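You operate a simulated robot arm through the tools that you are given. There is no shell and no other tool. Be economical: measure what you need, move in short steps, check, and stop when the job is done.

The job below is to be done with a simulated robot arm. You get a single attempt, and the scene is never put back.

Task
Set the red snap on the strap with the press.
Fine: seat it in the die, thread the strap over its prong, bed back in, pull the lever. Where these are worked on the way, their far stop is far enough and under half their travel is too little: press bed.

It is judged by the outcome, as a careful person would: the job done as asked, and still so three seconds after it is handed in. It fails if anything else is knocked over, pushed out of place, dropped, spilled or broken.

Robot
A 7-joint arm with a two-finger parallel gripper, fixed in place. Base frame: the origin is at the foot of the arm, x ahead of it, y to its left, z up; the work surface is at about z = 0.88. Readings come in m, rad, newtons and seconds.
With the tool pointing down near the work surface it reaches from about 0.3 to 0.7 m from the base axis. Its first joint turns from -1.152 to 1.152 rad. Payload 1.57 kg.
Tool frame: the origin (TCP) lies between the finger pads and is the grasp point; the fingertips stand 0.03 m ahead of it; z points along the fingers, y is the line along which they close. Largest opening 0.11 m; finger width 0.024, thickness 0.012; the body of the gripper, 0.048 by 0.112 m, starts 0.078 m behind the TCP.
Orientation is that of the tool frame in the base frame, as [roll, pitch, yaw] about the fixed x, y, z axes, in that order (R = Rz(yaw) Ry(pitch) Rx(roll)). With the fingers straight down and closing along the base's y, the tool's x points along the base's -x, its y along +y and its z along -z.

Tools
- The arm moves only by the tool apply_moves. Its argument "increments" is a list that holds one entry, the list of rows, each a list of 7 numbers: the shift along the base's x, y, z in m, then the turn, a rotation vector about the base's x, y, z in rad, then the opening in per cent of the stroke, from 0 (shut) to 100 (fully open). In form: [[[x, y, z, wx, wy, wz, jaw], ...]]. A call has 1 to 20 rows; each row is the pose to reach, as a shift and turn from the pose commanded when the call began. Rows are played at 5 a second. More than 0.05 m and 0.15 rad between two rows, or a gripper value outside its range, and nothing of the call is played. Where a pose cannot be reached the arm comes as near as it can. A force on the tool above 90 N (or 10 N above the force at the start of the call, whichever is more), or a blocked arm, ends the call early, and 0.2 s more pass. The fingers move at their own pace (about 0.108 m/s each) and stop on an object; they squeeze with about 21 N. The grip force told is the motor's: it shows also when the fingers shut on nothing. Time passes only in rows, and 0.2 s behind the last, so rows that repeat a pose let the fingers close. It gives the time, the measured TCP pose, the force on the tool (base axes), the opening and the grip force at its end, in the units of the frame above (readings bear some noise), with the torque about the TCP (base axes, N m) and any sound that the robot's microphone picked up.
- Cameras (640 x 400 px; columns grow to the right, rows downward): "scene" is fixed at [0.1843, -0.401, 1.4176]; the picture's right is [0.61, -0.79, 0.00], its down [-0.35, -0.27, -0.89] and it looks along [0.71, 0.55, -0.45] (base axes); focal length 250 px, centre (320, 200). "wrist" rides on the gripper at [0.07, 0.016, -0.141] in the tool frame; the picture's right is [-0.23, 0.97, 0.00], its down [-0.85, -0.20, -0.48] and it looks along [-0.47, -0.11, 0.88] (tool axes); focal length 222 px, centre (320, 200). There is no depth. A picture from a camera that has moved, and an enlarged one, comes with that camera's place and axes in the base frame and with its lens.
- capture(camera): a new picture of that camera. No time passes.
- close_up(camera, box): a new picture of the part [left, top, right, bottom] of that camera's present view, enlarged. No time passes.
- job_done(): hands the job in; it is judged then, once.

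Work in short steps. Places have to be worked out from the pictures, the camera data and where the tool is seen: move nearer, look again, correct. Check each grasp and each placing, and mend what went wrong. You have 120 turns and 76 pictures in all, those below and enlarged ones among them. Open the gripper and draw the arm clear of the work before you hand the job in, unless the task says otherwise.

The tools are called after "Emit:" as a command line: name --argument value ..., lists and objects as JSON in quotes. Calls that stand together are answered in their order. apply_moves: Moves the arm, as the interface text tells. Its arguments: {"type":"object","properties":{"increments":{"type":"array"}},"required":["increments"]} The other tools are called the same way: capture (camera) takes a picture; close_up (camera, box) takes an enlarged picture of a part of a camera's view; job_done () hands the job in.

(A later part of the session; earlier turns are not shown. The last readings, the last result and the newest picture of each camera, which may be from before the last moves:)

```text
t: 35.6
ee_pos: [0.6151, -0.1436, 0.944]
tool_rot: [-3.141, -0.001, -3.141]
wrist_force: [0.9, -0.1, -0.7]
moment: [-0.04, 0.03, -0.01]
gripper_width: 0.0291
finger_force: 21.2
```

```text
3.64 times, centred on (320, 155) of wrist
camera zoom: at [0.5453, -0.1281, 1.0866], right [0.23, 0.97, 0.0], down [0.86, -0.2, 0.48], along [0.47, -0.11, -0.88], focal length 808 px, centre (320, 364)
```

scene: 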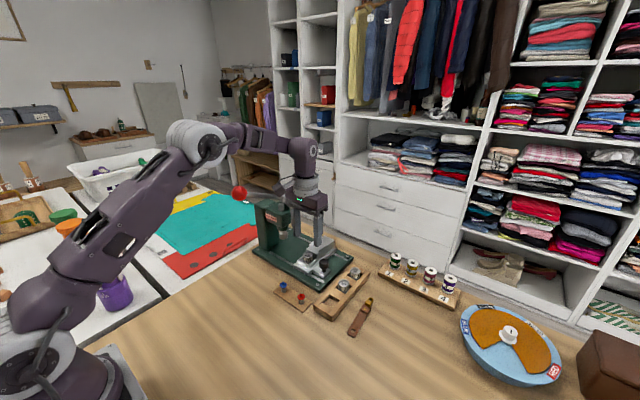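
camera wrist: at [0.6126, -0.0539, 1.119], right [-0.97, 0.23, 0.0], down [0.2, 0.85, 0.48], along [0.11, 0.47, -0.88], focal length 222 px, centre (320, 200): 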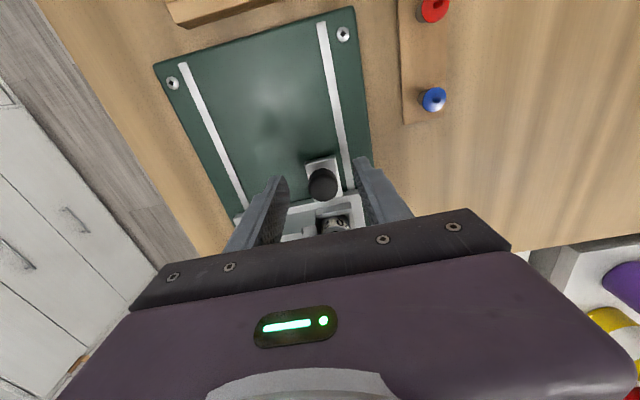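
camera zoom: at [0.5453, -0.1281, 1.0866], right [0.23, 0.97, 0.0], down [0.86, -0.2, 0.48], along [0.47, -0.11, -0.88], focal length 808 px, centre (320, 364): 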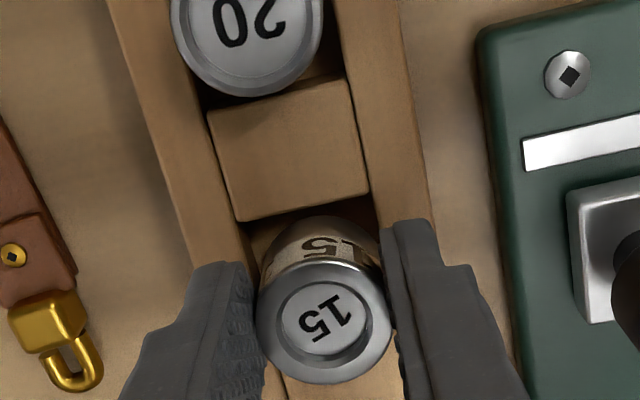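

Die 15 is rising with the gripper. Lifting slowly and carrying it over to the bed holder at about (0.628, -0.010).

Emit:
apply_moves --increments '[[[0, 0, 0.006, 0, 0, 0, 0], [0, 0, 0.012, 0, 0, 0, 0], [0, 0, 0.02, 0, 0, 0, 0], [0, 0, 0.03, 0, 0, 0, 0], [0, 0, 0.04, 0, 0, 0, 0], [0, 0, 0.055, 0, 0, 0, 0], [0.002, 0.01, 0.07, 0, 0, 0, 0], [0.004, 0.025, 0.075, 0, 0, 0, 0], [0.006, 0.04, 0.075, 0, 0, 0, 0], [0.008, 0.055, 0.075, 0, 0, 0, 0], [0.01, 0.07, 0.075, 0, 0, 0, 0], [0.012, 0.085, 0.075, 0, 0, 0, 0], [0.013, 0.1, 0.075, 0, 0, 0, 0], [0.013, 0.115, 0.07, 0, 0, 0, 0], [0.013, 0.127, 0.065, 0, 0, 0, 0], [0.013, 0.134, 0.055, 0, 0, 0, 0], [0.013, 0.134, 0.045, 0, 0, 0, 0], [0.013, 0.134, 0.045, 0, 0, 0, 0]]]'

Emit:
close_up --camera "wrist" --box '[260, 100, 380, 210]'

Emit:
close_up --camera "scene" --box '[280, 220, 340, 270]'

```text
t: 39.4
ee_pos: [0.6292, -0.0095, 0.9889]
tool_rot: [-3.141, 0.0, -3.141]
wrist_force: [-0.2, 0.2, -1.2]
moment: [0.02, -0.01, 0.0]
gripper_width: 0.029
finger_force: 20.9
```

```text
3.64 times, centred on (320, 155) of wrist
camera zoom: at [0.5585, 0.006, 1.1313], right [0.23, 0.97, 0.0], down [0.86, -0.2, 0.48], along [0.47, -0.11, -0.88], focal length 808 px, centre (320, 364)
```

zoom: 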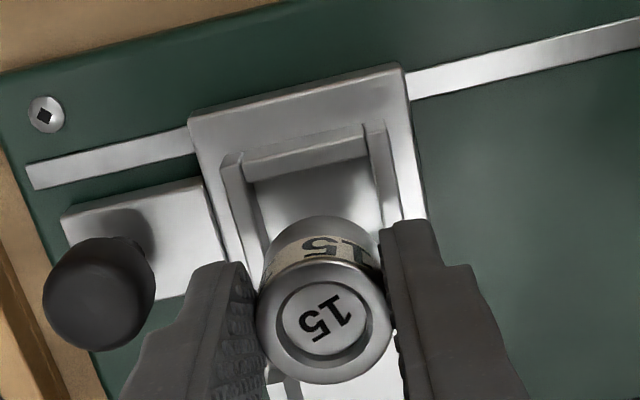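

```text
8.00 times, centred on (310, 245) of scene
camera zoom: at [0.1843, -0.401, 1.4176], right [0.61, -0.79, 0.0], down [-0.35, -0.27, -0.89], along [0.71, 0.55, -0.45], focal length 2004 px, centre (400, -160)
```

zoom: 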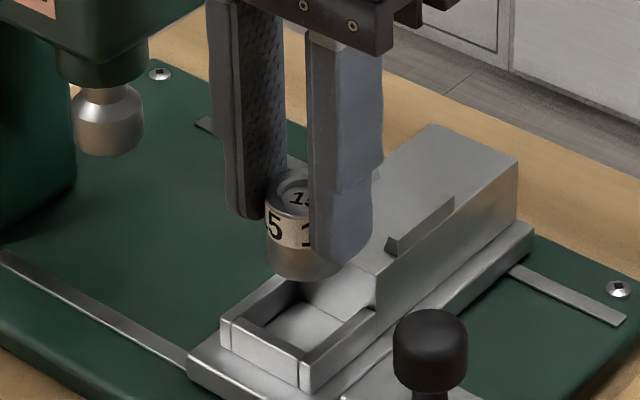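

Holder centre is about (0.629, -0.010). The held die sits around (0.631, -0.009), so I shift slightly and lower until near bottom.

Emit:
apply_moves --increments '[[[-0.002, -0.0005, 0, 0, 0, 0, 0], [-0.002, -0.0005, -0.008, 0, 0, 0, 0], [-0.002, -0.0005, -0.014, 0, 0, 0, 0], [-0.002, -0.0005, -0.02, 0, 0, 0, 0], [-0.002, -0.0005, -0.025, 0, 0, 0, 0]]]'

Emit:
close_up --camera "scene" --box '[280, 220, 340, 270]'

```text
t: 40.6
ee_pos: [0.6267, -0.0104, 0.9644]
tool_rot: [-3.14, 0.0, 3.141]
wrist_force: [-0.5, 1.0, -2.2]
moment: [0.04, -0.01, -0.05]
gripper_width: 0.029
finger_force: 21.1
```

```text
8.00 times, centred on (310, 245) of scene
camera zoom: at [0.1843, -0.401, 1.4176], right [0.61, -0.79, 0.0], down [-0.35, -0.27, -0.89], along [0.71, 0.55, -0.45], focal length 2004 px, centre (400, -160)
```

zoom: 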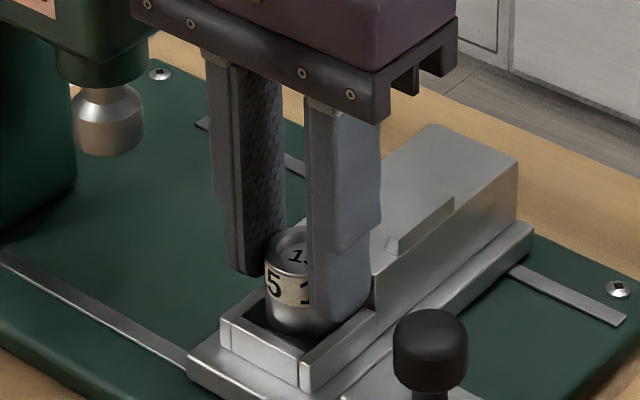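

The die is inside the holder, force-free. Lowering a little more, watching the force.

Emit:
apply_moves --increments '[[[0, 0, -0.002, 0, 0, 0, 0], [0, 0, -0.004, 0, 0, 0, 0], [0, 0, -0.006, 0, 0, 0, 0]]]'

```text
t: 41.4
ee_pos: [0.6267, -0.0112, 0.9593]
tool_rot: [3.141, 0.0, -3.141]
wrist_force: [-0.2, 0.6, -0.7]
moment: [0.01, 0.02, -0.01]
gripper_width: 0.0291
finger_force: 21.1
```

Emit:
apply_moves --increments '[[[0, 0, -0.001, 0, 0, 0, 0], [0, 0, -0.002, 0, 0, 0, 0], [0, 0, -0.002, 0, 0, 0, 20], [0, 0, -0.002, 0, 0, 0, 40], [0, 0, -0.002, 0, 0, 0, 43], [0, 0, 0.02, 0, 0, 0, 43], [0, 0, 0.05, 0, 0, 0, 43], [0, 0, 0.09, 0, 0, 0, 43], [0, 0, 0.09, 0, 0, 0, 43]]]'

Emit:
close_up --camera "wrist" --box '[240, 80, 400, 220]'

Emit:
close_up --camera "scene" --box '[270, 220, 380, 310]'

```text
t: 43.4
ee_pos: [0.6265, -0.0126, 1.0485]
tool_rot: [3.141, 0.0, 3.141]
wrist_force: [0.3, 0.7, -0.9]
moment: [0.0, -0.01, 0.01]
gripper_width: 0.0472
finger_force: 0.1
```

```text
2.86 times, centred on (320, 150) of wrist
camera zoom: at [0.5561, 0.0036, 1.1915], right [0.23, 0.97, 0.0], down [0.85, -0.2, 0.48], along [0.47, -0.11, -0.88], focal length 635 px, centre (320, 343)
```

zoom: 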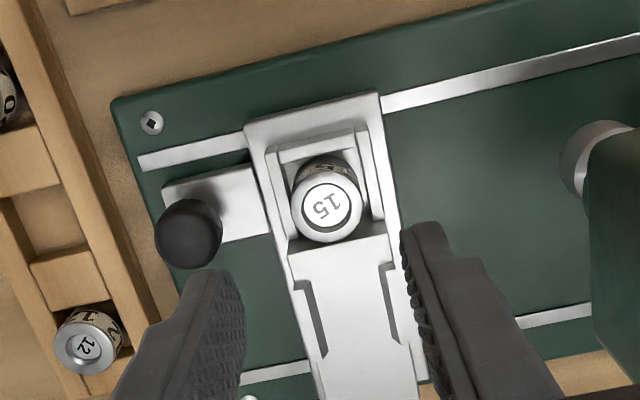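

```text
4.44 times, centred on (325, 265) of scene
camera zoom: at [0.1843, -0.401, 1.4176], right [0.61, -0.79, 0.0], down [-0.35, -0.27, -0.89], along [0.71, 0.55, -0.45], focal length 1113 px, centre (298, -89)
```

zoom: 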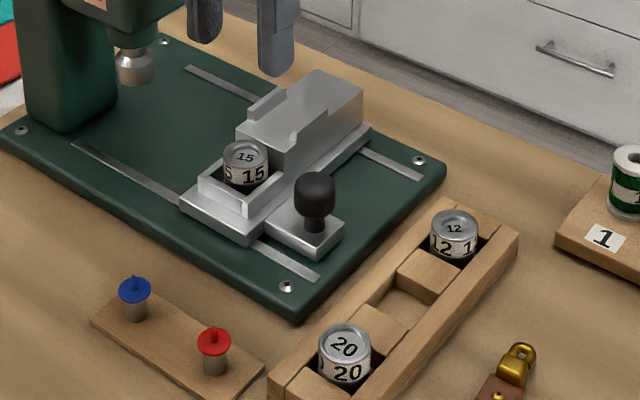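

Die 15 is seated. Now the red snap: I'll move above it and centre on it.

Emit:
apply_moves --increments '[[[-0.02, -0.01, 0, 0, 0, 0, 40], [-0.05, -0.03, 0, 0, 0, 0, 40], [-0.08, -0.05, -0.01, 0, 0, 0, 40], [-0.101, -0.0625, -0.04, 0, 0, 0, 40], [-0.101, -0.0625, -0.06, 0, 0, 0, 40], [-0.101, -0.0625, -0.06, 0, 0, 0, 40]]]'

Emit:
close_up --camera "wrist" --box '[260, 120, 380, 210]'

Emit:
close_up --camera "scene" --box '[270, 260, 330, 310]'

```text
t: 44.8
ee_pos: [0.526, -0.0739, 0.9868]
tool_rot: [3.14, 0.001, -3.141]
wrist_force: [0.5, 0.1, 0.1]
moment: [0.02, 0.01, 0.02]
gripper_width: 0.044
finger_force: 0.1
```

```text
4.44 times, centred on (320, 165) of wrist
camera zoom: at [0.4554, -0.0576, 1.1293], right [0.23, 0.97, 0.0], down [0.85, -0.2, 0.48], along [0.47, -0.11, -0.88], focal length 987 px, centre (320, 356)
```

zoom: 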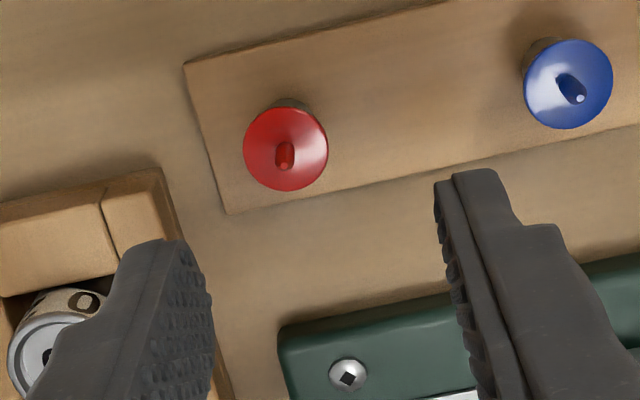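

```text
8.00 times, centred on (300, 285) of scene
camera zoom: at [0.1843, -0.401, 1.4176], right [0.61, -0.79, 0.0], down [-0.35, -0.27, -0.89], along [0.71, 0.55, -0.45], focal length 2004 px, centre (480, -480)
```

zoom: 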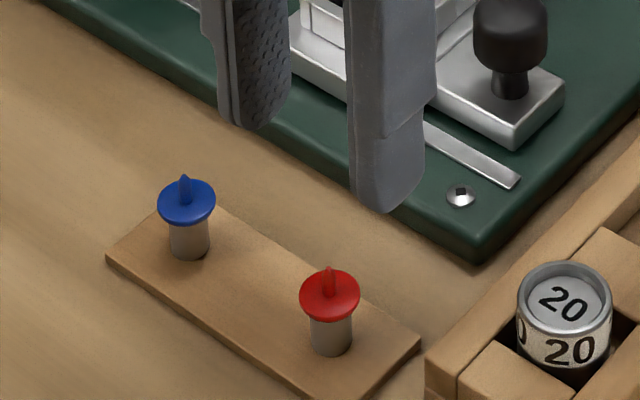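

Red snap triangulates to about (0.5175, -0.080), cap at z≈0.916. Centring and going lower, fingers narrower, then checking again.

Emit:
apply_moves --increments '[[[-0.008, -0.0065, 0, 0, 0, 0, 25], [-0.008, -0.0065, -0.012, 0, 0, 0, 20], [-0.008, -0.0065, -0.012, 0, 0, 0, 20]]]'

Emit:
close_up --camera "wrist" --box '[280, 135, 360, 205]'

Emit:
close_up --camera "scene" --box '[275, 265, 325, 305]'

```text
t: 45.6
ee_pos: [0.5179, -0.0792, 0.9744]
tool_rot: [3.141, 0.0, 3.141]
wrist_force: [-0.3, -0.3, 0.6]
moment: [-0.02, 0.02, -0.04]
gripper_width: 0.0221
finger_force: 0.0
```

```text
5.71 times, centred on (320, 170) of wrist
camera zoom: at [0.4472, -0.0637, 1.1175], right [0.23, 0.97, 0.0], down [0.86, -0.2, 0.48], along [0.47, -0.11, -0.88], focal length 1269 px, centre (320, 371)
```

zoom: 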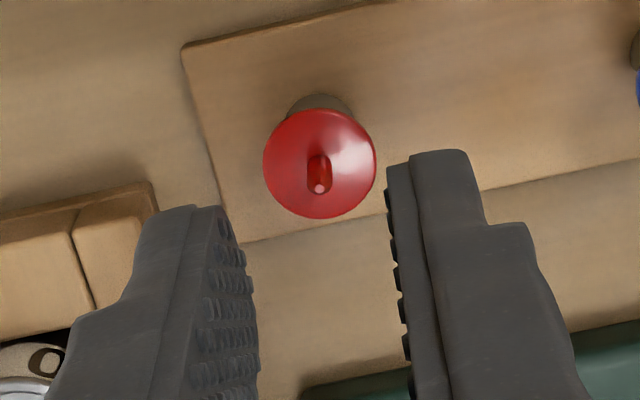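

```text
10.00 times, centred on (300, 285) of scene
camera zoom: at [0.1843, -0.401, 1.4176], right [0.61, -0.79, 0.0], down [-0.35, -0.27, -0.89], along [0.71, 0.55, -0.45], focal length 2505 px, centre (520, -650)
```

zoom: 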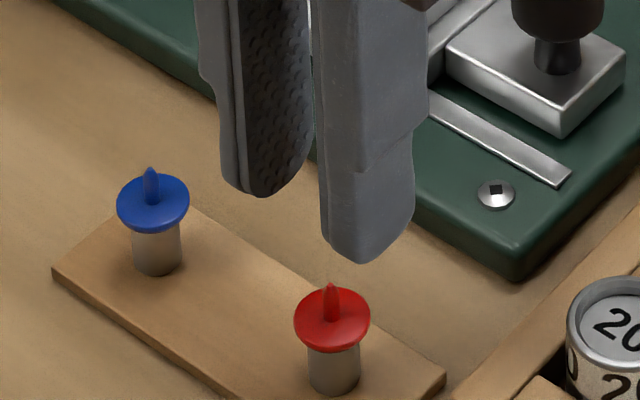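

Axis agrees with the prong to about 1 mm. Lowering so the tips straddle the prong just above the cap, then closing.

Emit:
apply_moves --increments '[[[-0.001, -0.001, -0.012, 0, 0, 0, 20], [-0.001, -0.001, -0.022, 0, 0, 0, 20], [-0.001, -0.001, -0.0265, 0, 0, 0, 20], [-0.001, -0.001, -0.0265, 0, 0, 0, 20]]]'

Emit:
close_up --camera "wrist" --box '[280, 135, 360, 205]'

Emit:
close_up --camera "scene" --box '[285, 270, 315, 300]'

```text
t: 46.6
ee_pos: [0.5164, -0.0804, 0.9488]
tool_rot: [-3.142, 0.0, -3.14]
wrist_force: [-0.5, -1.1, 0.9]
moment: [-0.05, 0.0, 0.02]
gripper_width: 0.0221
finger_force: 0.1
```

```text
5.71 times, centred on (320, 170) of wrist
camera zoom: at [0.4458, -0.0644, 1.0911], right [0.23, 0.97, 0.0], down [0.85, -0.2, 0.48], along [0.47, -0.11, -0.88], focal length 1269 px, centre (320, 371)
```

zoom: 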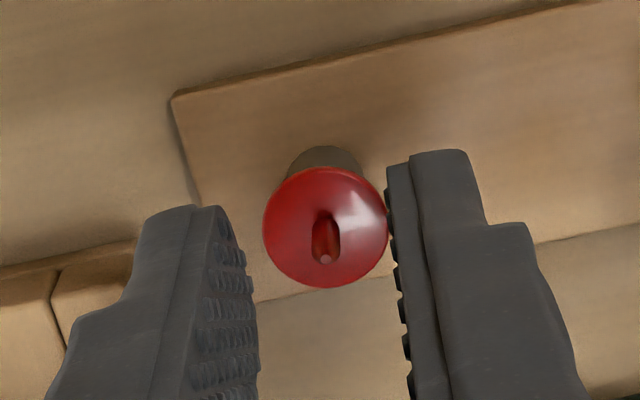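

```text
13.33 times, centred on (300, 285) of scene
camera zoom: at [0.1843, -0.401, 1.4176], right [0.61, -0.79, 0.0], down [-0.35, -0.27, -0.89], along [0.71, 0.55, -0.45], focal length 3340 px, centre (587, -933)
```

zoom: 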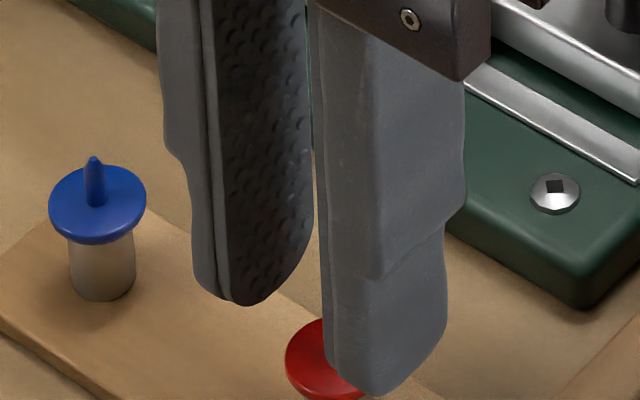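

Cap height is ambiguous (0.905–0.915). I'll narrow the fingers to straddle only the prong and feel down for the cap top in small steps.

Emit:
apply_moves --increments '[[[0.002, 0, 0, 0, 0, 0, 10], [0.002, 0, 0, 0, 0, 0, 10], [0.002, 0, -0.002, 0, 0, 0, 10], [0.002, 0, -0.004, 0, 0, 0, 10]]]'

```text
t: 47.6
ee_pos: [0.5185, -0.082, 0.9452]
tool_rot: [3.14, -0.001, 3.142]
wrist_force: [0.6, 0.6, 0.9]
moment: [-0.02, 0.02, -0.02]
gripper_width: 0.0112
finger_force: 0.0
```

Emit:
apply_moves --increments '[[[0, 0, -0.0015, 0, 0, 0, 10], [0, 0, -0.003, 0, 0, 0, 10]]]'

Emit:
close_up --camera "wrist" --box '[290, 150, 350, 200]'

Emit:
close_up --camera "scene" --box '[285, 270, 315, 300]'

```text
t: 48.2
ee_pos: [0.5193, -0.0811, 0.9432]
tool_rot: [3.14, 0.001, 3.141]
wrist_force: [0.5, 0.1, 0.0]
moment: [0.0, -0.03, 0.0]
gripper_width: 0.0112
finger_force: 0.1
```

```text
8.00 times, centred on (320, 175) of wrist
camera zoom: at [0.4481, -0.0657, 1.0844], right [0.23, 0.97, 0.0], down [0.85, -0.2, 0.48], along [0.47, -0.11, -0.88], focal length 1777 px, centre (320, 400)
```

zoom: 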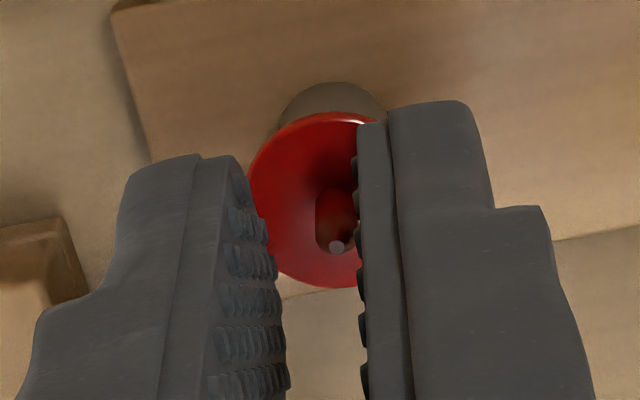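

```text
13.33 times, centred on (300, 285) of scene
camera zoom: at [0.1843, -0.401, 1.4176], right [0.61, -0.79, 0.0], down [-0.35, -0.27, -0.89], along [0.71, 0.55, -0.45], focal length 3340 px, centre (587, -933)
```

zoom: 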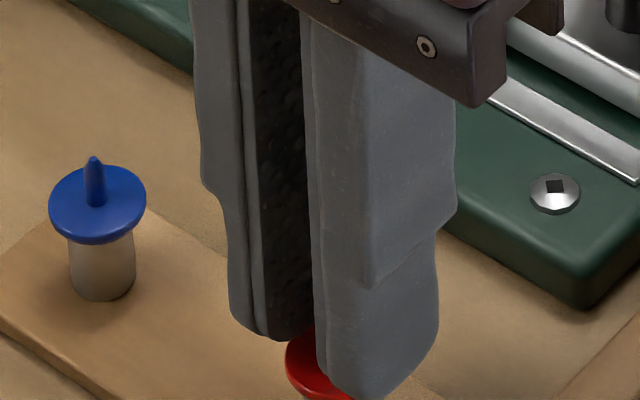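

No contact yet at tip z=0.913; prong is ~2 mm toward +y of mid. Adjusting y and continuing down.

Emit:
apply_moves --increments '[[[0, 0.0015, -0.001, 0, 0, 0, 10], [0, 0.0015, -0.0025, 0, 0, 0, 10], [0, 0.0015, -0.004, 0, 0, 0, 10]]]'

Emit:
close_up --camera "wrist" --box '[290, 150, 350, 200]'

```text
t: 49.0
ee_pos: [0.5194, -0.08, 0.9374]
tool_rot: [3.141, 0.0, -3.14]
wrist_force: [0.6, 0.0, -0.1]
moment: [-0.03, 0.04, 0.02]
gripper_width: 0.0109
finger_force: 0.0
```

```text
8.00 times, centred on (320, 175) of wrist
camera zoom: at [0.4478, -0.0646, 1.0803], right [0.23, 0.97, 0.0], down [0.85, -0.2, 0.48], along [0.47, -0.11, -0.88], focal length 1777 px, centre (320, 400)
```

zoom: 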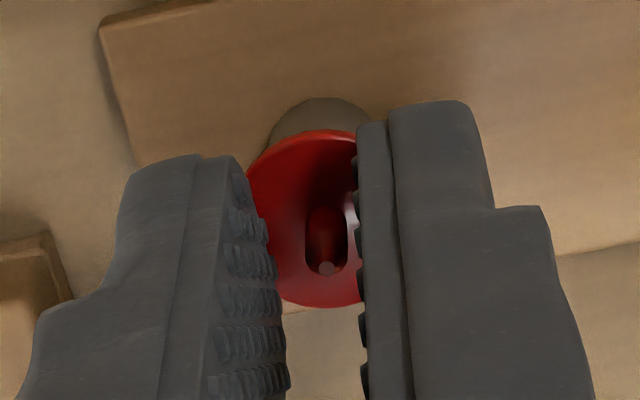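

Centred in y; still no contact at tip z≈0.908. Continuing down.

Emit:
apply_moves --increments '[[[0, 0, -0.0015, 0, 0, 0, 10], [0, 0, -0.003, 0, 0, 0, 10]]]'

```text
t: 49.6
ee_pos: [0.5181, -0.0807, 0.9363]
tool_rot: [3.141, 0.001, -3.14]
wrist_force: [-1.7, -0.1, 8.8]
moment: [-0.07, 0.02, 0.01]
gripper_width: 0.0111
finger_force: 0.1
```

Contact (8.8 N) at tip z≈0.906: the cap top. Easing up 1 mm and closing on the prong.

Emit:
apply_moves --increments '[[[0, 0, 0.0015, 0, 0, 0, 10], [0, 0, 0.0015, 0, 0, 0, 0], [0, 0, 0.0015, 0, 0, 0, 0], [0, 0, 0.0015, 0, 0, 0, 0]]]'

Emit:
close_up --camera "wrist" --box '[290, 150, 350, 200]'

```text
t: 50.6
ee_pos: [0.5188, -0.0793, 0.9374]
tool_rot: [3.141, -0.001, -3.141]
wrist_force: [0.4, -0.3, -0.2]
moment: [-0.04, 0.0, 0.0]
gripper_width: 0.0006
finger_force: 20.8
```

```text
8.00 times, centred on (320, 175) of wrist
camera zoom: at [0.4482, -0.0642, 1.0794], right [0.23, 0.97, 0.0], down [0.85, -0.2, 0.48], along [0.47, -0.11, -0.88], focal length 1777 px, centre (320, 400)
```

zoom: 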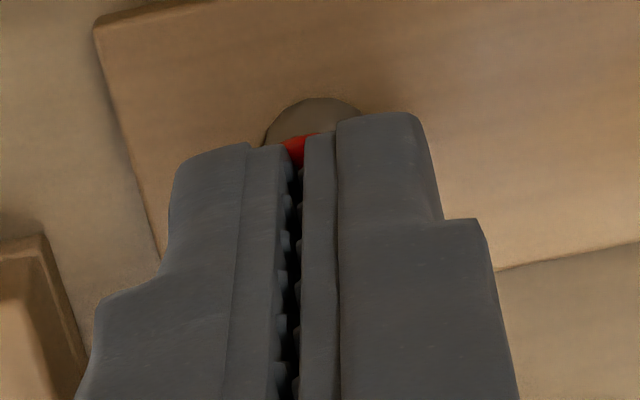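

The opening reads 0.6 mm, less than the prong's width; I'll lift a bit to see whether the snap comes along.

Emit:
apply_moves --increments '[[[0, 0, 0.005, 0, 0, 0, 0], [0, 0, 0.01, 0, 0, 0, 0], [0, 0, 0.02, 0, 0, 0, 0]]]'

Emit:
close_up --camera "scene" --box '[275, 260, 325, 310]'

```text
t: 51.4
ee_pos: [0.5183, -0.0804, 0.9567]
tool_rot: [-3.141, 0.0, 3.141]
wrist_force: [0.0, -0.5, 0.1]
moment: [0.0, 0.0, 0.02]
gripper_width: 0.001
finger_force: 21.5
```

```text
8.00 times, centred on (300, 285) of scene
camera zoom: at [0.1843, -0.401, 1.4176], right [0.61, -0.79, 0.0], down [-0.35, -0.27, -0.89], along [0.71, 0.55, -0.45], focal length 2004 px, centre (480, -480)
```

zoom: 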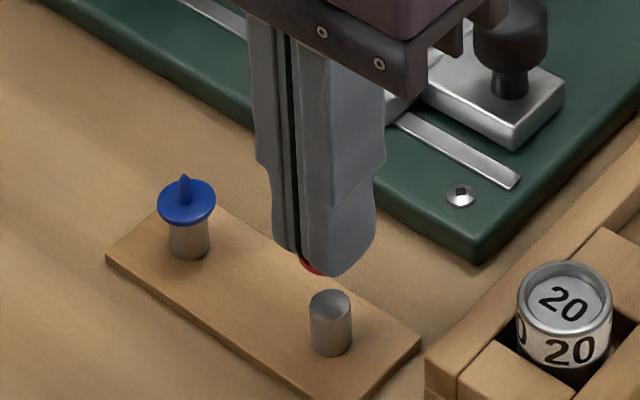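

The snap is hanging from the gripper by its prong. Carrying it to above die 15.

Emit:
apply_moves --increments '[[[0, 0, 0.015, 0, 0, 0, 0], [0.005, 0.005, 0.035, 0, 0, 0, 0], [0.02, 0.014, 0.05, 0, 0, 0, 0], [0.035, 0.024, 0.055, 0, 0, 0, 0], [0.05, 0.034, 0.055, 0, 0, 0, 0], [0.065, 0.043, 0.055, 0, 0, 0, 0], [0.08, 0.052, 0.055, 0, 0, 0, 0], [0.095, 0.06, 0.05, 0, 0, 0, 0], [0.105, 0.067, 0.045, 0, 0, 0, 0], [0.109, 0.0695, 0.035, 0, 0, 0, 0], [0.109, 0.0695, 0.035, 0, 0, 0, 0]]]'

Emit:
close_up --camera "wrist" --box '[280, 130, 360, 200]'

Emit:
close_up --camera "scene" --box '[285, 225, 335, 265]'

```text
t: 53.8
ee_pos: [0.6267, -0.0099, 0.9925]
tool_rot: [-3.142, 0.001, -3.141]
wrist_force: [1.0, -0.1, -1.0]
moment: [0.02, 0.02, -0.01]
gripper_width: 0.0005
finger_force: 21.1
```

```text
5.71 times, centred on (320, 165) of wrist
camera zoom: at [0.5569, 0.0058, 1.1341], right [0.23, 0.97, 0.0], down [0.86, -0.2, 0.48], along [0.47, -0.11, -0.88], focal length 1269 px, centre (320, 400)
```

zoom: 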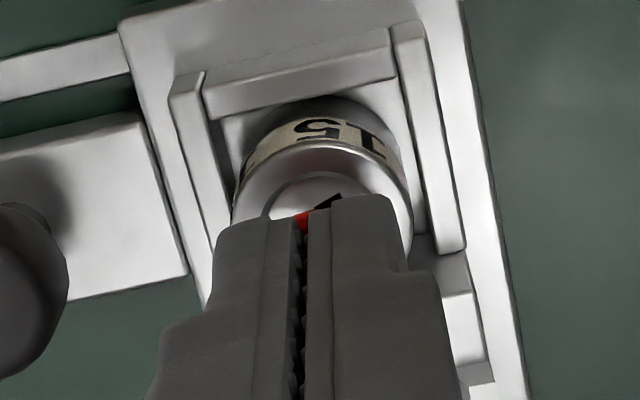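

```text
10.00 times, centred on (310, 245) of scene
camera zoom: at [0.1843, -0.401, 1.4176], right [0.61, -0.79, 0.0], down [-0.35, -0.27, -0.89], along [0.71, 0.55, -0.45], focal length 2505 px, centre (420, -250)
```

zoom: 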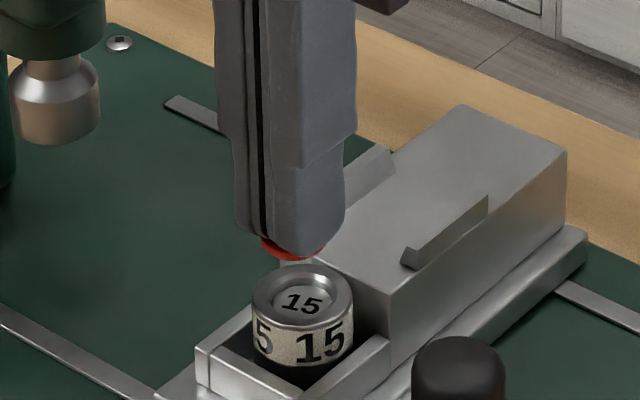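

Roughly aligned, but the scene view suggests the cap is ~2 mm left of the die's centre. I'll shift +1.5 mm x, -1 mm y, lower to just above the rim and compare again.

Emit:
apply_moves --increments '[[[0.0015, -0.001, -0.005, 0, 0, 0, 0], [0.0015, -0.001, -0.011, 0, 0, 0, 0], [0.0015, -0.001, -0.011, 0, 0, 0, 0]]]'

Emit:
close_up --camera "wrist" --box '[290, 140, 350, 190]'

Emit:
close_up --camera "scene" --box '[290, 230, 320, 260]'

```text
t: 54.6
ee_pos: [0.6296, -0.012, 0.9809]
tool_rot: [3.141, 0.001, -3.14]
wrist_force: [0.0, 0.6, -0.3]
moment: [0.01, 0.0, -0.03]
gripper_width: 0.0008
finger_force: 19.9
```

```text
8.00 times, centred on (320, 165) of wrist
camera zoom: at [0.5588, 0.0044, 1.1235], right [0.23, 0.97, 0.0], down [0.85, -0.2, 0.48], along [0.47, -0.11, -0.88], focal length 1777 px, centre (320, 480)
```

zoom: 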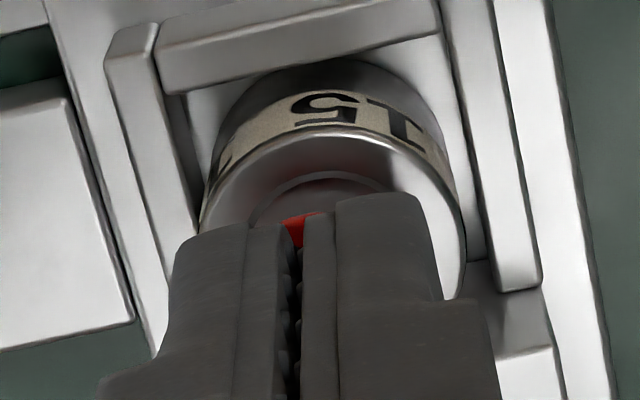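

```text
13.33 times, centred on (305, 245) of scene
camera zoom: at [0.1843, -0.401, 1.4176], right [0.61, -0.79, 0.0], down [-0.35, -0.27, -0.89], along [0.71, 0.55, -0.45], focal length 3340 px, centre (520, -400)
```

zoom: 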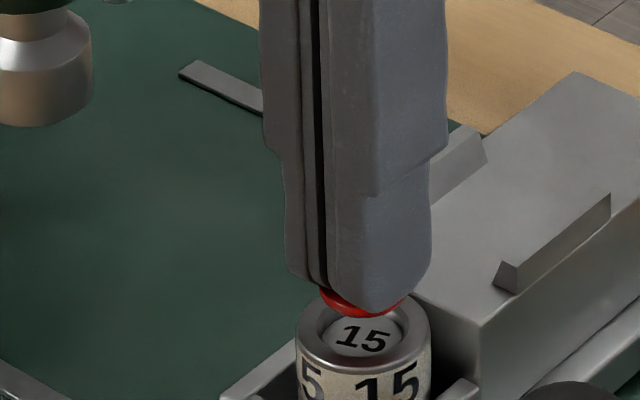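

Columns align in the scene view, and the wrist view agrees within ~1 mm if the die top is at ~0.937. Small correction and lowering in small steps, watching force.

Emit:
apply_moves --increments '[[[-0.001, 0.0005, -0.003, 0, 0, 0, 0], [-0.001, 0.0005, -0.006, 0, 0, 0, 0], [-0.001, 0.0005, -0.006, 0, 0, 0, 0]]]'

Emit:
close_up --camera "scene" --box '[290, 230, 320, 260]'

Emit:
close_up --camera "wrist" --box '[290, 140, 350, 190]'

```text
t: 55.4
ee_pos: [0.6277, -0.0096, 0.9757]
tool_rot: [-3.142, 0.001, -3.14]
wrist_force: [-0.1, 0.8, 0.0]
moment: [-0.01, 0.0, -0.03]
gripper_width: 0.0008
finger_force: 21.1
```

```text
13.33 times, centred on (305, 245) of scene
camera zoom: at [0.1843, -0.401, 1.4176], right [0.61, -0.79, 0.0], down [-0.35, -0.27, -0.89], along [0.71, 0.55, -0.45], focal length 3340 px, centre (520, -400)
```

zoom: 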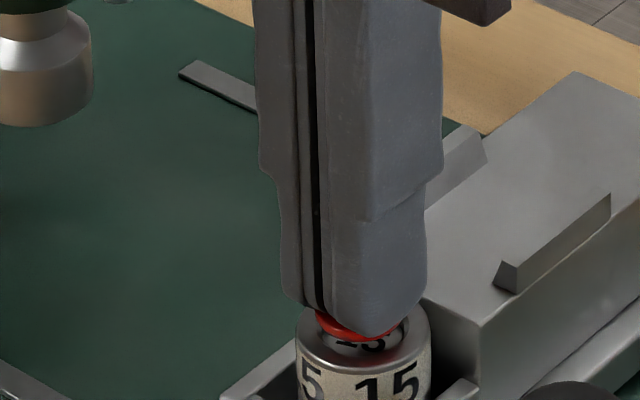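

```text
8.00 times, centred on (320, 165) of wrist
camera zoom: at [0.5578, 0.005, 1.1173], right [0.23, 0.97, 0.0], down [0.86, -0.2, 0.48], along [0.47, -0.11, -0.88], focal length 1777 px, centre (320, 480)
```

zoom: 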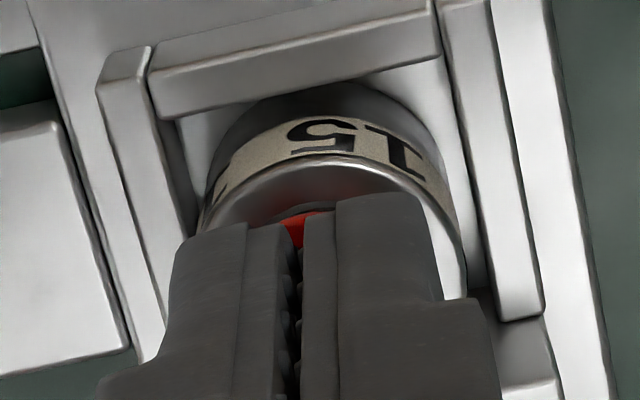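

Both views say about 1 mm more toward +x. Correcting and lowering 3 mm.

Emit:
apply_moves --increments '[[[0.0013, -0.0002, -0.0015, 0, 0, 0, 0], [0.0013, -0.0002, -0.003, 0, 0, 0, 0], [0.0013, -0.0002, -0.003, 0, 0, 0, 0]]]'

Emit:
close_up --camera "scene" --box '[290, 230, 320, 260]'

Emit:
close_up --camera "wrist" --box '[300, 145, 340, 180]'

```text
t: 56.2
ee_pos: [0.6295, -0.0108, 0.9723]
tool_rot: [-3.141, 0.0, 3.141]
wrist_force: [0.5, 1.1, 3.7]
moment: [0.0, -0.02, -0.01]
gripper_width: 0.0008
finger_force: 20.7
```

```text
13.33 times, centred on (305, 245) of scene
camera zoom: at [0.1842, -0.401, 1.4176], right [0.61, -0.79, 0.0], down [-0.35, -0.27, -0.89], along [0.71, 0.55, -0.45], focal length 3340 px, centre (520, -400)
```

zoom: 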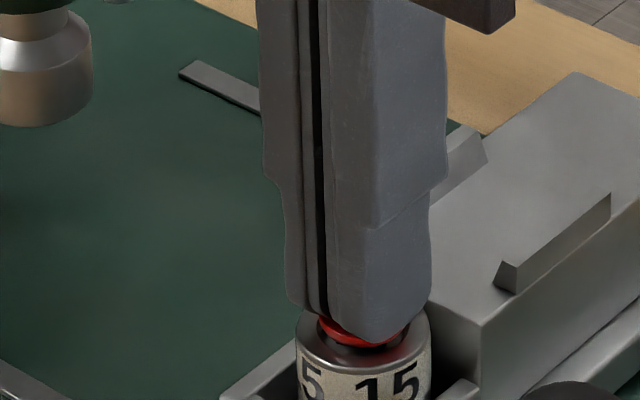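

```text
11.43 times, centred on (320, 162) of wrist
camera zoom: at [0.559, 0.005, 1.1149], right [0.23, 0.97, 0.0], down [0.85, -0.2, 0.48], along [0.47, -0.11, -0.88], focal length 2538 px, centre (320, 629)
```

zoom: 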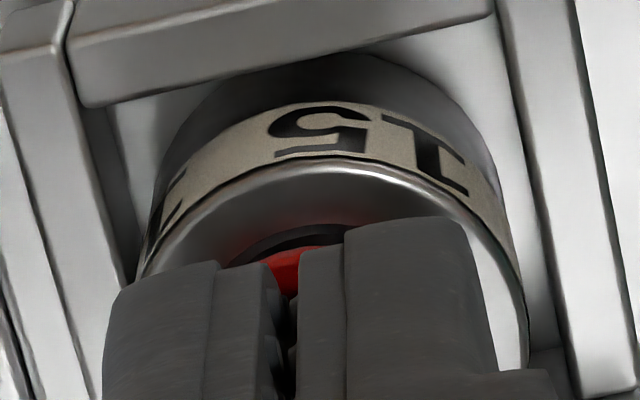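

Light contact (3.7 N). There's a small gap visible on the -x side; I'll press 1 mm more to see if it is seating or resting on the rim.

Emit:
apply_moves --increments '[[[-0.0005, 0, -0.001, 0, 0, 0, 0], [-0.0005, 0, -0.0015, 0, 0, 0, 0]]]'

Emit:
close_up --camera "wrist" --box '[300, 145, 340, 180]'

```text
t: 56.8
ee_pos: [0.63, -0.0114, 0.9724]
tool_rot: [3.14, 0.003, -3.141]
wrist_force: [2.1, 0.3, 19.6]
moment: [0.06, -0.1, -0.02]
gripper_width: 0.0014
finger_force: 21.3
```

```text
11.43 times, centred on (320, 162) of wrist
camera zoom: at [0.5583, 0.005, 1.1139], right [0.23, 0.97, 0.0], down [0.85, -0.2, 0.48], along [0.47, -0.11, -0.88], focal length 2538 px, centre (320, 629)
```

zoom: 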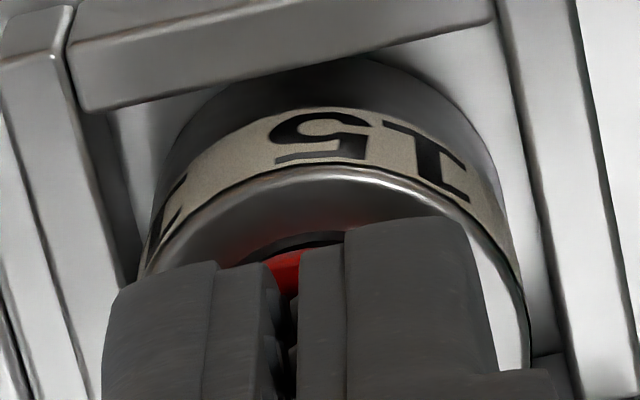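

Contact centre is slightly toward +x. I'll ease off, shift -1.2 mm in x and press lightly again to compare the height reached.

Emit:
apply_moves --increments '[[[0, 0, 0.002, 0, 0, 0, 0], [-0.0012, 0, 0.0015, 0, 0, 0, 0], [-0.0012, 0, 0, 0, 0, 0, 0], [-0.0012, 0, -0.001, 0, 0, 0, 0]]]'

Emit:
close_up --camera "wrist" --box '[300, 145, 340, 180]'

Emit:
close_up --camera "scene" --box '[295, 235, 315, 260]'

```text
t: 57.8
ee_pos: [0.6276, -0.0104, 0.9708]
tool_rot: [3.141, 0.005, 3.141]
wrist_force: [-1.9, 0.7, 34.0]
moment: [-0.06, -0.05, -0.01]
gripper_width: 0.0013
finger_force: 20.8
```

```text
11.43 times, centred on (320, 162) of wrist
camera zoom: at [0.5568, 0.005, 1.1132], right [0.23, 0.97, 0.0], down [0.85, -0.2, 0.48], along [0.47, -0.11, -0.88], focal length 2538 px, centre (320, 629)
```

zoom: 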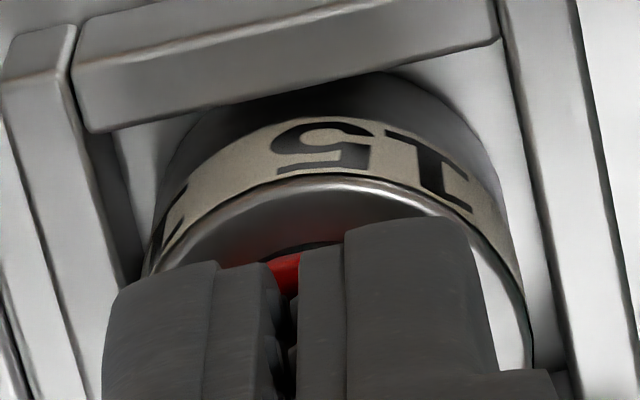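

```text
16.00 times, centred on (305, 248) of scene
camera zoom: at [0.1835, -0.401, 1.4177], right [0.61, -0.79, 0.0], down [-0.35, -0.27, -0.89], along [0.71, 0.55, -0.45], focal length 4008 px, centre (560, -560)
```

zoom: 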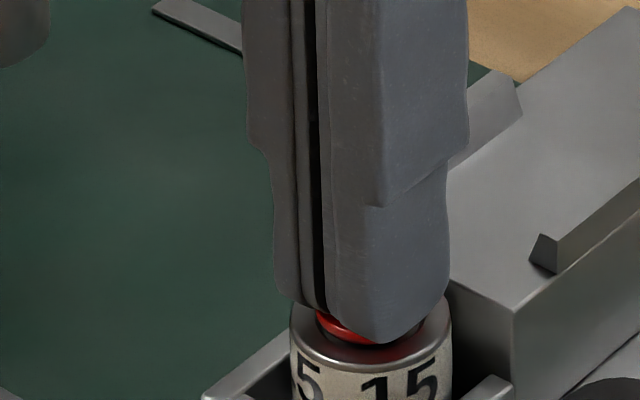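

Force is now centred and the cap looks inside the cup. Easing off, opening and rising to look.

Emit:
apply_moves --increments '[[[0, 0, 0.0018, 0, 0, 0, 0], [0, 0, 0.0018, 0, 0, 0, 10], [0, 0, 0.0018, 0, 0, 0, 15], [0, 0, 0.012, 0, 0, 0, 20], [0, 0, 0.03, 0, 0, 0, 30], [0, 0, 0.06, 0, 0, 0, 40], [0, 0, 0.08, 0, 0, 0, 40]]]'

Emit:
close_up --camera "wrist" --box '[280, 120, 360, 190]'

Emit:
close_up --camera "scene" --box '[290, 230, 325, 260]'

```text
t: 59.4
ee_pos: [0.627, -0.0103, 1.0491]
tool_rot: [3.14, -0.003, -3.141]
wrist_force: [-0.5, -0.2, -0.4]
moment: [0.03, 0.0, -0.02]
gripper_width: 0.0442
finger_force: 0.0
```

```text
5.71 times, centred on (320, 155) of wrist
camera zoom: at [0.5571, 0.0057, 1.1926], right [0.23, 0.97, 0.0], down [0.86, -0.2, 0.48], along [0.46, -0.11, -0.88], focal length 1269 px, centre (320, 457)
```

zoom: 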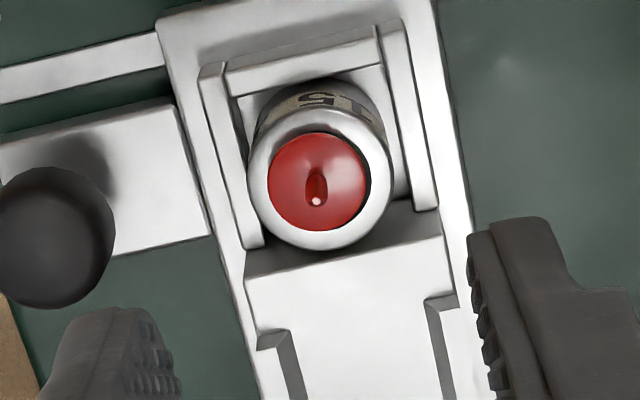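

```text
13.33 times, centred on (308, 245) of scene
camera zoom: at [0.1843, -0.401, 1.4176], right [0.61, -0.79, 0.0], down [-0.35, -0.27, -0.89], along [0.71, 0.55, -0.45], focal length 3340 px, centre (487, -400)
```

zoom: 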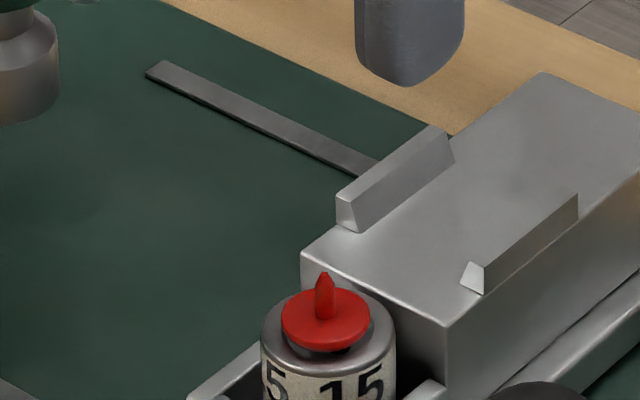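

The cap looks concentric from the wrist; I'll zoom closer to check that it's level and in the cup.

Emit:
close_up --camera "scene" --box '[298, 245, 312, 258]'

Emit:
close_up --camera "wrist" --box '[304, 130, 338, 166]'

```text
16.00 times, centred on (305, 252) of scene
camera zoom: at [0.1843, -0.401, 1.4176], right [0.61, -0.79, 0.0], down [-0.35, -0.27, -0.89], along [0.71, 0.55, -0.45], focal length 4008 px, centre (560, -624)
```

zoom: 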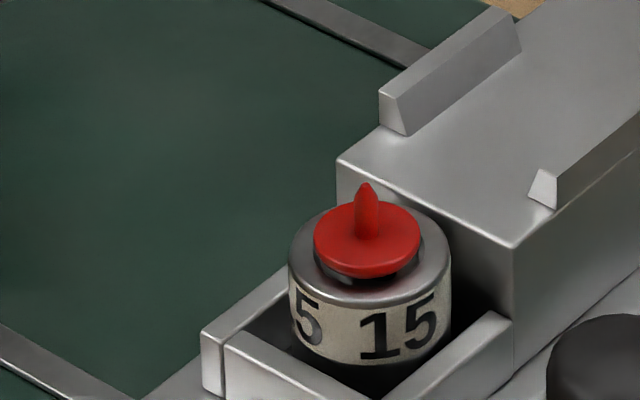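

```text
11.11 times, centred on (321, 148) of wrist
camera zoom: at [0.5571, 0.0057, 1.1926], right [0.23, 0.97, 0.0], down [0.86, -0.2, 0.48], along [0.46, -0.11, -0.88], focal length 2468 px, centre (309, 778)
```

zoom: 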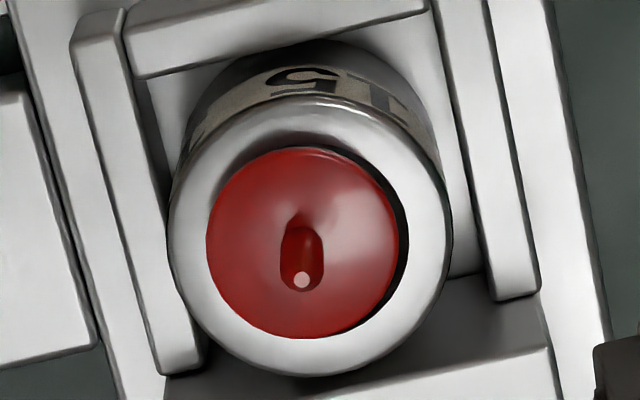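

The cap is about 0.8 mm too far toward -y and is resting proud on the rim rather than in the cup. I'll re-grip the prong and search gently for the drop.

Emit:
apply_moves --increments '[[[0, 0, -0.04, 0, 0, 0, 20], [0, 0, -0.065, 0, 0, 0, 14], [0, 0, -0.072, 0, 0, 0, 12], [0, 0, -0.0765, 0, 0, 0, 12], [0, 0, -0.0765, 0, 0, 0, 0], [0, 0, -0.0765, 0, 0, 0, 0], [0, 0, -0.0765, 0, 0, 0, 0]]]'

Emit:
close_up --camera "scene" --box '[298, 245, 312, 258]'

Emit:
close_up --camera "wrist" --box '[304, 145, 338, 181]'

```text
t: 61.0
ee_pos: [0.6276, -0.0111, 0.9739]
tool_rot: [-3.141, -0.001, -3.141]
wrist_force: [0.2, 0.3, 1.2]
moment: [-0.01, 0.0, 0.04]
gripper_width: 0.0007
finger_force: 21.1
```

```text
16.00 times, centred on (305, 252) of scene
camera zoom: at [0.1843, -0.401, 1.4176], right [0.61, -0.79, 0.0], down [-0.35, -0.27, -0.89], along [0.71, 0.55, -0.45], focal length 4008 px, centre (560, -624)
```

zoom: 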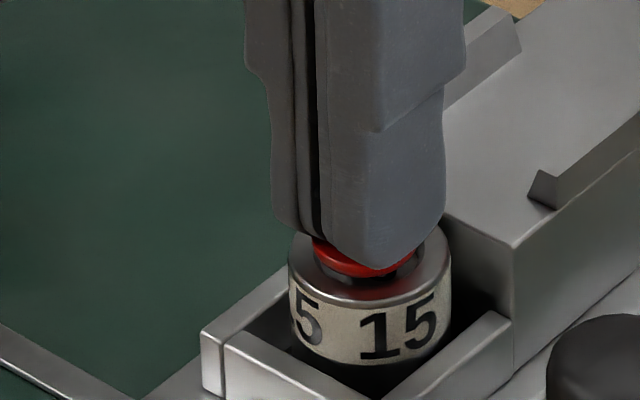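

```text
11.11 times, centred on (321, 163) of wrist
camera zoom: at [0.5571, 0.0049, 1.1158], right [0.23, 0.97, 0.0], down [0.85, -0.2, 0.48], along [0.47, -0.11, -0.88], focal length 2468 px, centre (309, 611)
```

zoom: 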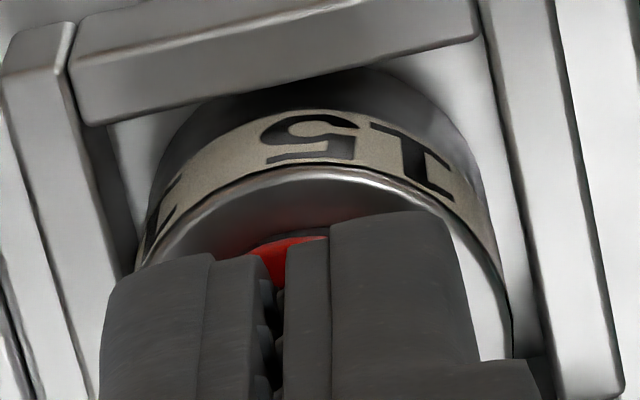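

Now sliding lightly: +0.8 mm x, +0.3 mm y, with slight downward press, watching whether the resistance vanishes.

Emit:
apply_moves --increments '[[[0.0004, 0.0, -0.0005, 0, 0, 0, 0], [0.0008, 0.0003, -0.001, 0, 0, 0, 0], [0.0008, 0.0003, -0.002, 0, 0, 0, 0], [0.0008, 0.0003, -0.002, 0, 0, 0, 0]]]'

```text
t: 62.0
ee_pos: [0.6298, -0.0107, 0.9727]
tool_rot: [3.141, 0.002, 3.141]
wrist_force: [-1.0, 0.2, 16.4]
moment: [-0.02, -0.01, 0.01]
gripper_width: 0.0006
finger_force: 21.2
```

Emit:
apply_moves --increments '[[[0, 0.0004, 0, 0, 0, 0, 0], [0, 0.0008, 0, 0, 0, 0, 0], [0, 0.0008, 0, 0, 0, 0, 0]]]'

Emit:
close_up --camera "scene" --box '[298, 245, 312, 258]'

```text
t: 62.8
ee_pos: [0.6286, -0.0105, 0.9729]
tool_rot: [-3.141, -0.001, -3.141]
wrist_force: [2.1, -1.2, 13.6]
moment: [-0.08, -0.13, 0.04]
gripper_width: 0.0008
finger_force: 20.5
```

```text
16.00 times, centred on (305, 252) of scene
camera zoom: at [0.1841, -0.401, 1.4177], right [0.61, -0.79, 0.0], down [-0.35, -0.27, -0.89], along [0.71, 0.55, -0.45], focal length 4008 px, centre (560, -624)
```

zoom: 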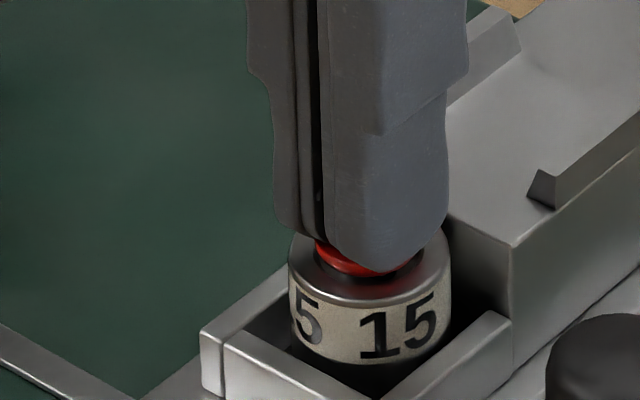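

The contact moment points to the rim on the +x/-y side, so I move -x, +y a little.

Emit:
apply_moves --increments '[[[-0.0004, 0.0003, 0, 0, 0, 0, 0], [-0.0007, 0.0006, 0, 0, 0, 0, 0], [-0.0007, 0.0006, 0, 0, 0, 0, 0]]]'

```text
t: 63.6
ee_pos: [0.6277, -0.0091, 0.9722]
tool_rot: [3.141, 0.0, -3.141]
wrist_force: [1.2, -0.9, 15.6]
moment: [-0.06, -0.09, 0.0]
gripper_width: 0.0008
finger_force: 20.5
```

Let me release, rise, and look at how it sits now.

Emit:
apply_moves --increments '[[[0, 0, 0.0012, 0, 0, 0, 0], [0, 0, 0.0012, 0, 0, 0, 4], [0, 0, 0.0012, 0, 0, 0, 12], [0, 0, 0.012, 0, 0, 0, 20], [0, 0, 0.04, 0, 0, 0, 30], [0, 0, 0.08, 0, 0, 0, 40], [0, 0, 0.08, 0, 0, 0, 40]]]'

Emit:
close_up --camera "scene" --box '[298, 245, 312, 258]'

Emit:
close_up --camera "wrist" --box '[304, 130, 338, 166]'

```text
t: 65.2
ee_pos: [0.6284, -0.0093, 1.0536]
tool_rot: [3.141, 0.002, 3.141]
wrist_force: [0.6, 0.2, 0.3]
moment: [-0.02, 0.01, 0.03]
gripper_width: 0.0442
finger_force: 0.1
```

```text
16.00 times, centred on (305, 252) of scene
camera zoom: at [0.1843, -0.401, 1.4176], right [0.61, -0.79, 0.0], down [-0.35, -0.27, -0.89], along [0.71, 0.55, -0.45], focal length 4008 px, centre (560, -624)
```

zoom: 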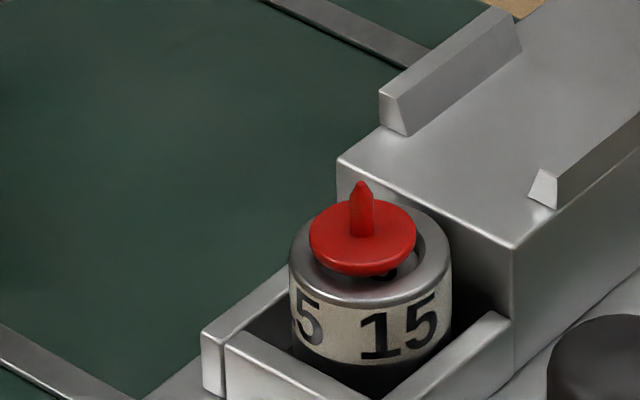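

```text
11.11 times, centred on (321, 148) of wrist
camera zoom: at [0.5584, 0.006, 1.1946], right [0.23, 0.97, 0.0], down [0.85, -0.2, 0.48], along [0.47, -0.11, -0.88], focal length 2468 px, centre (309, 778)
```

zoom: 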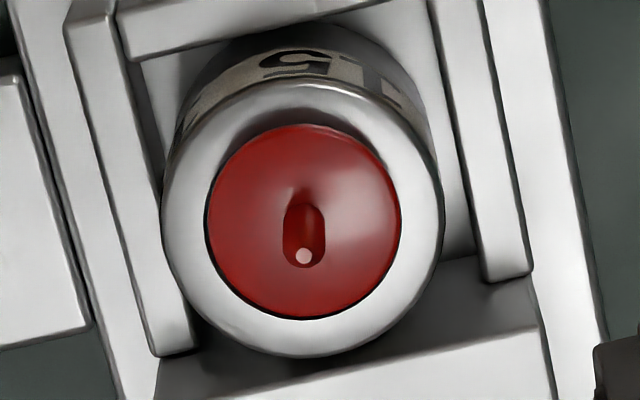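

y is now right; accounting for the cap sitting high, it needs about +1.4 mm in x. Re-gripping and sliding that way.

Emit:
apply_moves --increments '[[[0, 0, -0.04, 0, 0, 0, 20], [0, 0, -0.065, 0, 0, 0, 14], [0, 0, -0.074, 0, 0, 0, 12], [0, 0, -0.0788, 0, 0, 0, 12], [0, 0, -0.0788, 0, 0, 0, 0], [0, 0, -0.0788, 0, 0, 0, 0], [0.0007, -0.0001, -0.0793, 0, 0, 0, 0], [0.0014, -0.0002, -0.08, 0, 0, 0, 0], [0.0014, -0.0002, -0.0805, 0, 0, 0, 0], [0.0014, -0.0002, -0.0805, 0, 0, 0, 0]]]'

```text
t: 67.4
ee_pos: [0.6285, -0.0104, 0.972]
tool_rot: [3.141, 0.004, 3.14]
wrist_force: [-1.6, 0.4, 21.2]
moment: [0.02, -0.01, 0.0]
gripper_width: 0.001
finger_force: 20.9
```

Still on the rim (21 N). Sweeping slowly with small y variations under light load to let it fall in.

Emit:
apply_moves --increments '[[[-0.0003, 0, 0, 0, 0, 0, 0], [-0.0006, 0, 0, 0, 0, 0, 0], [-0.0006, 0.0004, 0, 0, 0, 0, 0], [-0.0003, 0.0004, 0, 0, 0, 0, 0], [-0.0003, -0.0004, 0, 0, 0, 0, 0], [-0.0006, -0.0004, 0, 0, 0, 0, 0], [-0.0006, 0, 0, 0, 0, 0, 0], [-0.0009, 0, 0, 0, 0, 0, 0], [-0.0009, 0, 0, 0, 0, 0, 0]]]'

Emit:
close_up --camera "scene" --box '[298, 245, 312, 258]'

```text
t: 69.4
ee_pos: [0.6283, -0.0087, 0.9717]
tool_rot: [3.141, -0.002, 3.141]
wrist_force: [-1.6, 0.0, 19.4]
moment: [-0.02, -0.05, 0.02]
gripper_width: 0.0008
finger_force: 21.1
```

```text
refused: no pictures are left
```

No pictures remain, so from here I work by force and position readings and the geometry measured so far. My last view put the cap about 1.5 mm toward -x of the cup, so I sweep +x under a lighter load.

Emit:
apply_moves --increments '[[[0, 0, 0.001, 0, 0, 0, 0], [0.0004, 0, 0.001, 0, 0, 0, 0], [0.0008, 0, 0.001, 0, 0, 0, 0], [0.0011, 0, 0.001, 0, 0, 0, 0], [0.0011, 0, 0.001, 0, 0, 0, 0]]]'

```text
t: 70.6
ee_pos: [0.6297, -0.0101, 0.972]
tool_rot: [3.14, 0.0, -3.141]
wrist_force: [0.1, 0.0, 5.6]
moment: [0.03, 0.03, 0.02]
gripper_width: 0.0007
finger_force: 21.1
```

Emit:
apply_moves --increments '[[[0.0003, 0, 0, 0, 0, 0, 0], [0.0006, 0, 0, 0, 0, 0, 0], [0.0006, 0, 0, 0, 0, 0, 0]]]'

```text
t: 71.4
ee_pos: [0.6304, -0.0093, 0.972]
tool_rot: [3.14, 0.0, -3.14]
wrist_force: [-0.1, 0.0, 6.6]
moment: [-0.02, 0.02, 0.01]
gripper_width: 0.0007
finger_force: 21.5
```

Emit:
apply_moves --increments '[[[0.0003, 0, 0, 0, 0, 0, 0], [0.0006, 0, 0, 0, 0, 0, 0], [0.0006, 0, 0, 0, 0, 0, 0]]]'

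```text
t: 72.2
ee_pos: [0.631, -0.0097, 0.9722]
tool_rot: [-3.141, 0.001, -3.141]
wrist_force: [-2.6, 0.2, 7.9]
moment: [0.01, 0.07, -0.01]
gripper_width: 0.0007
finger_force: 20.8
```

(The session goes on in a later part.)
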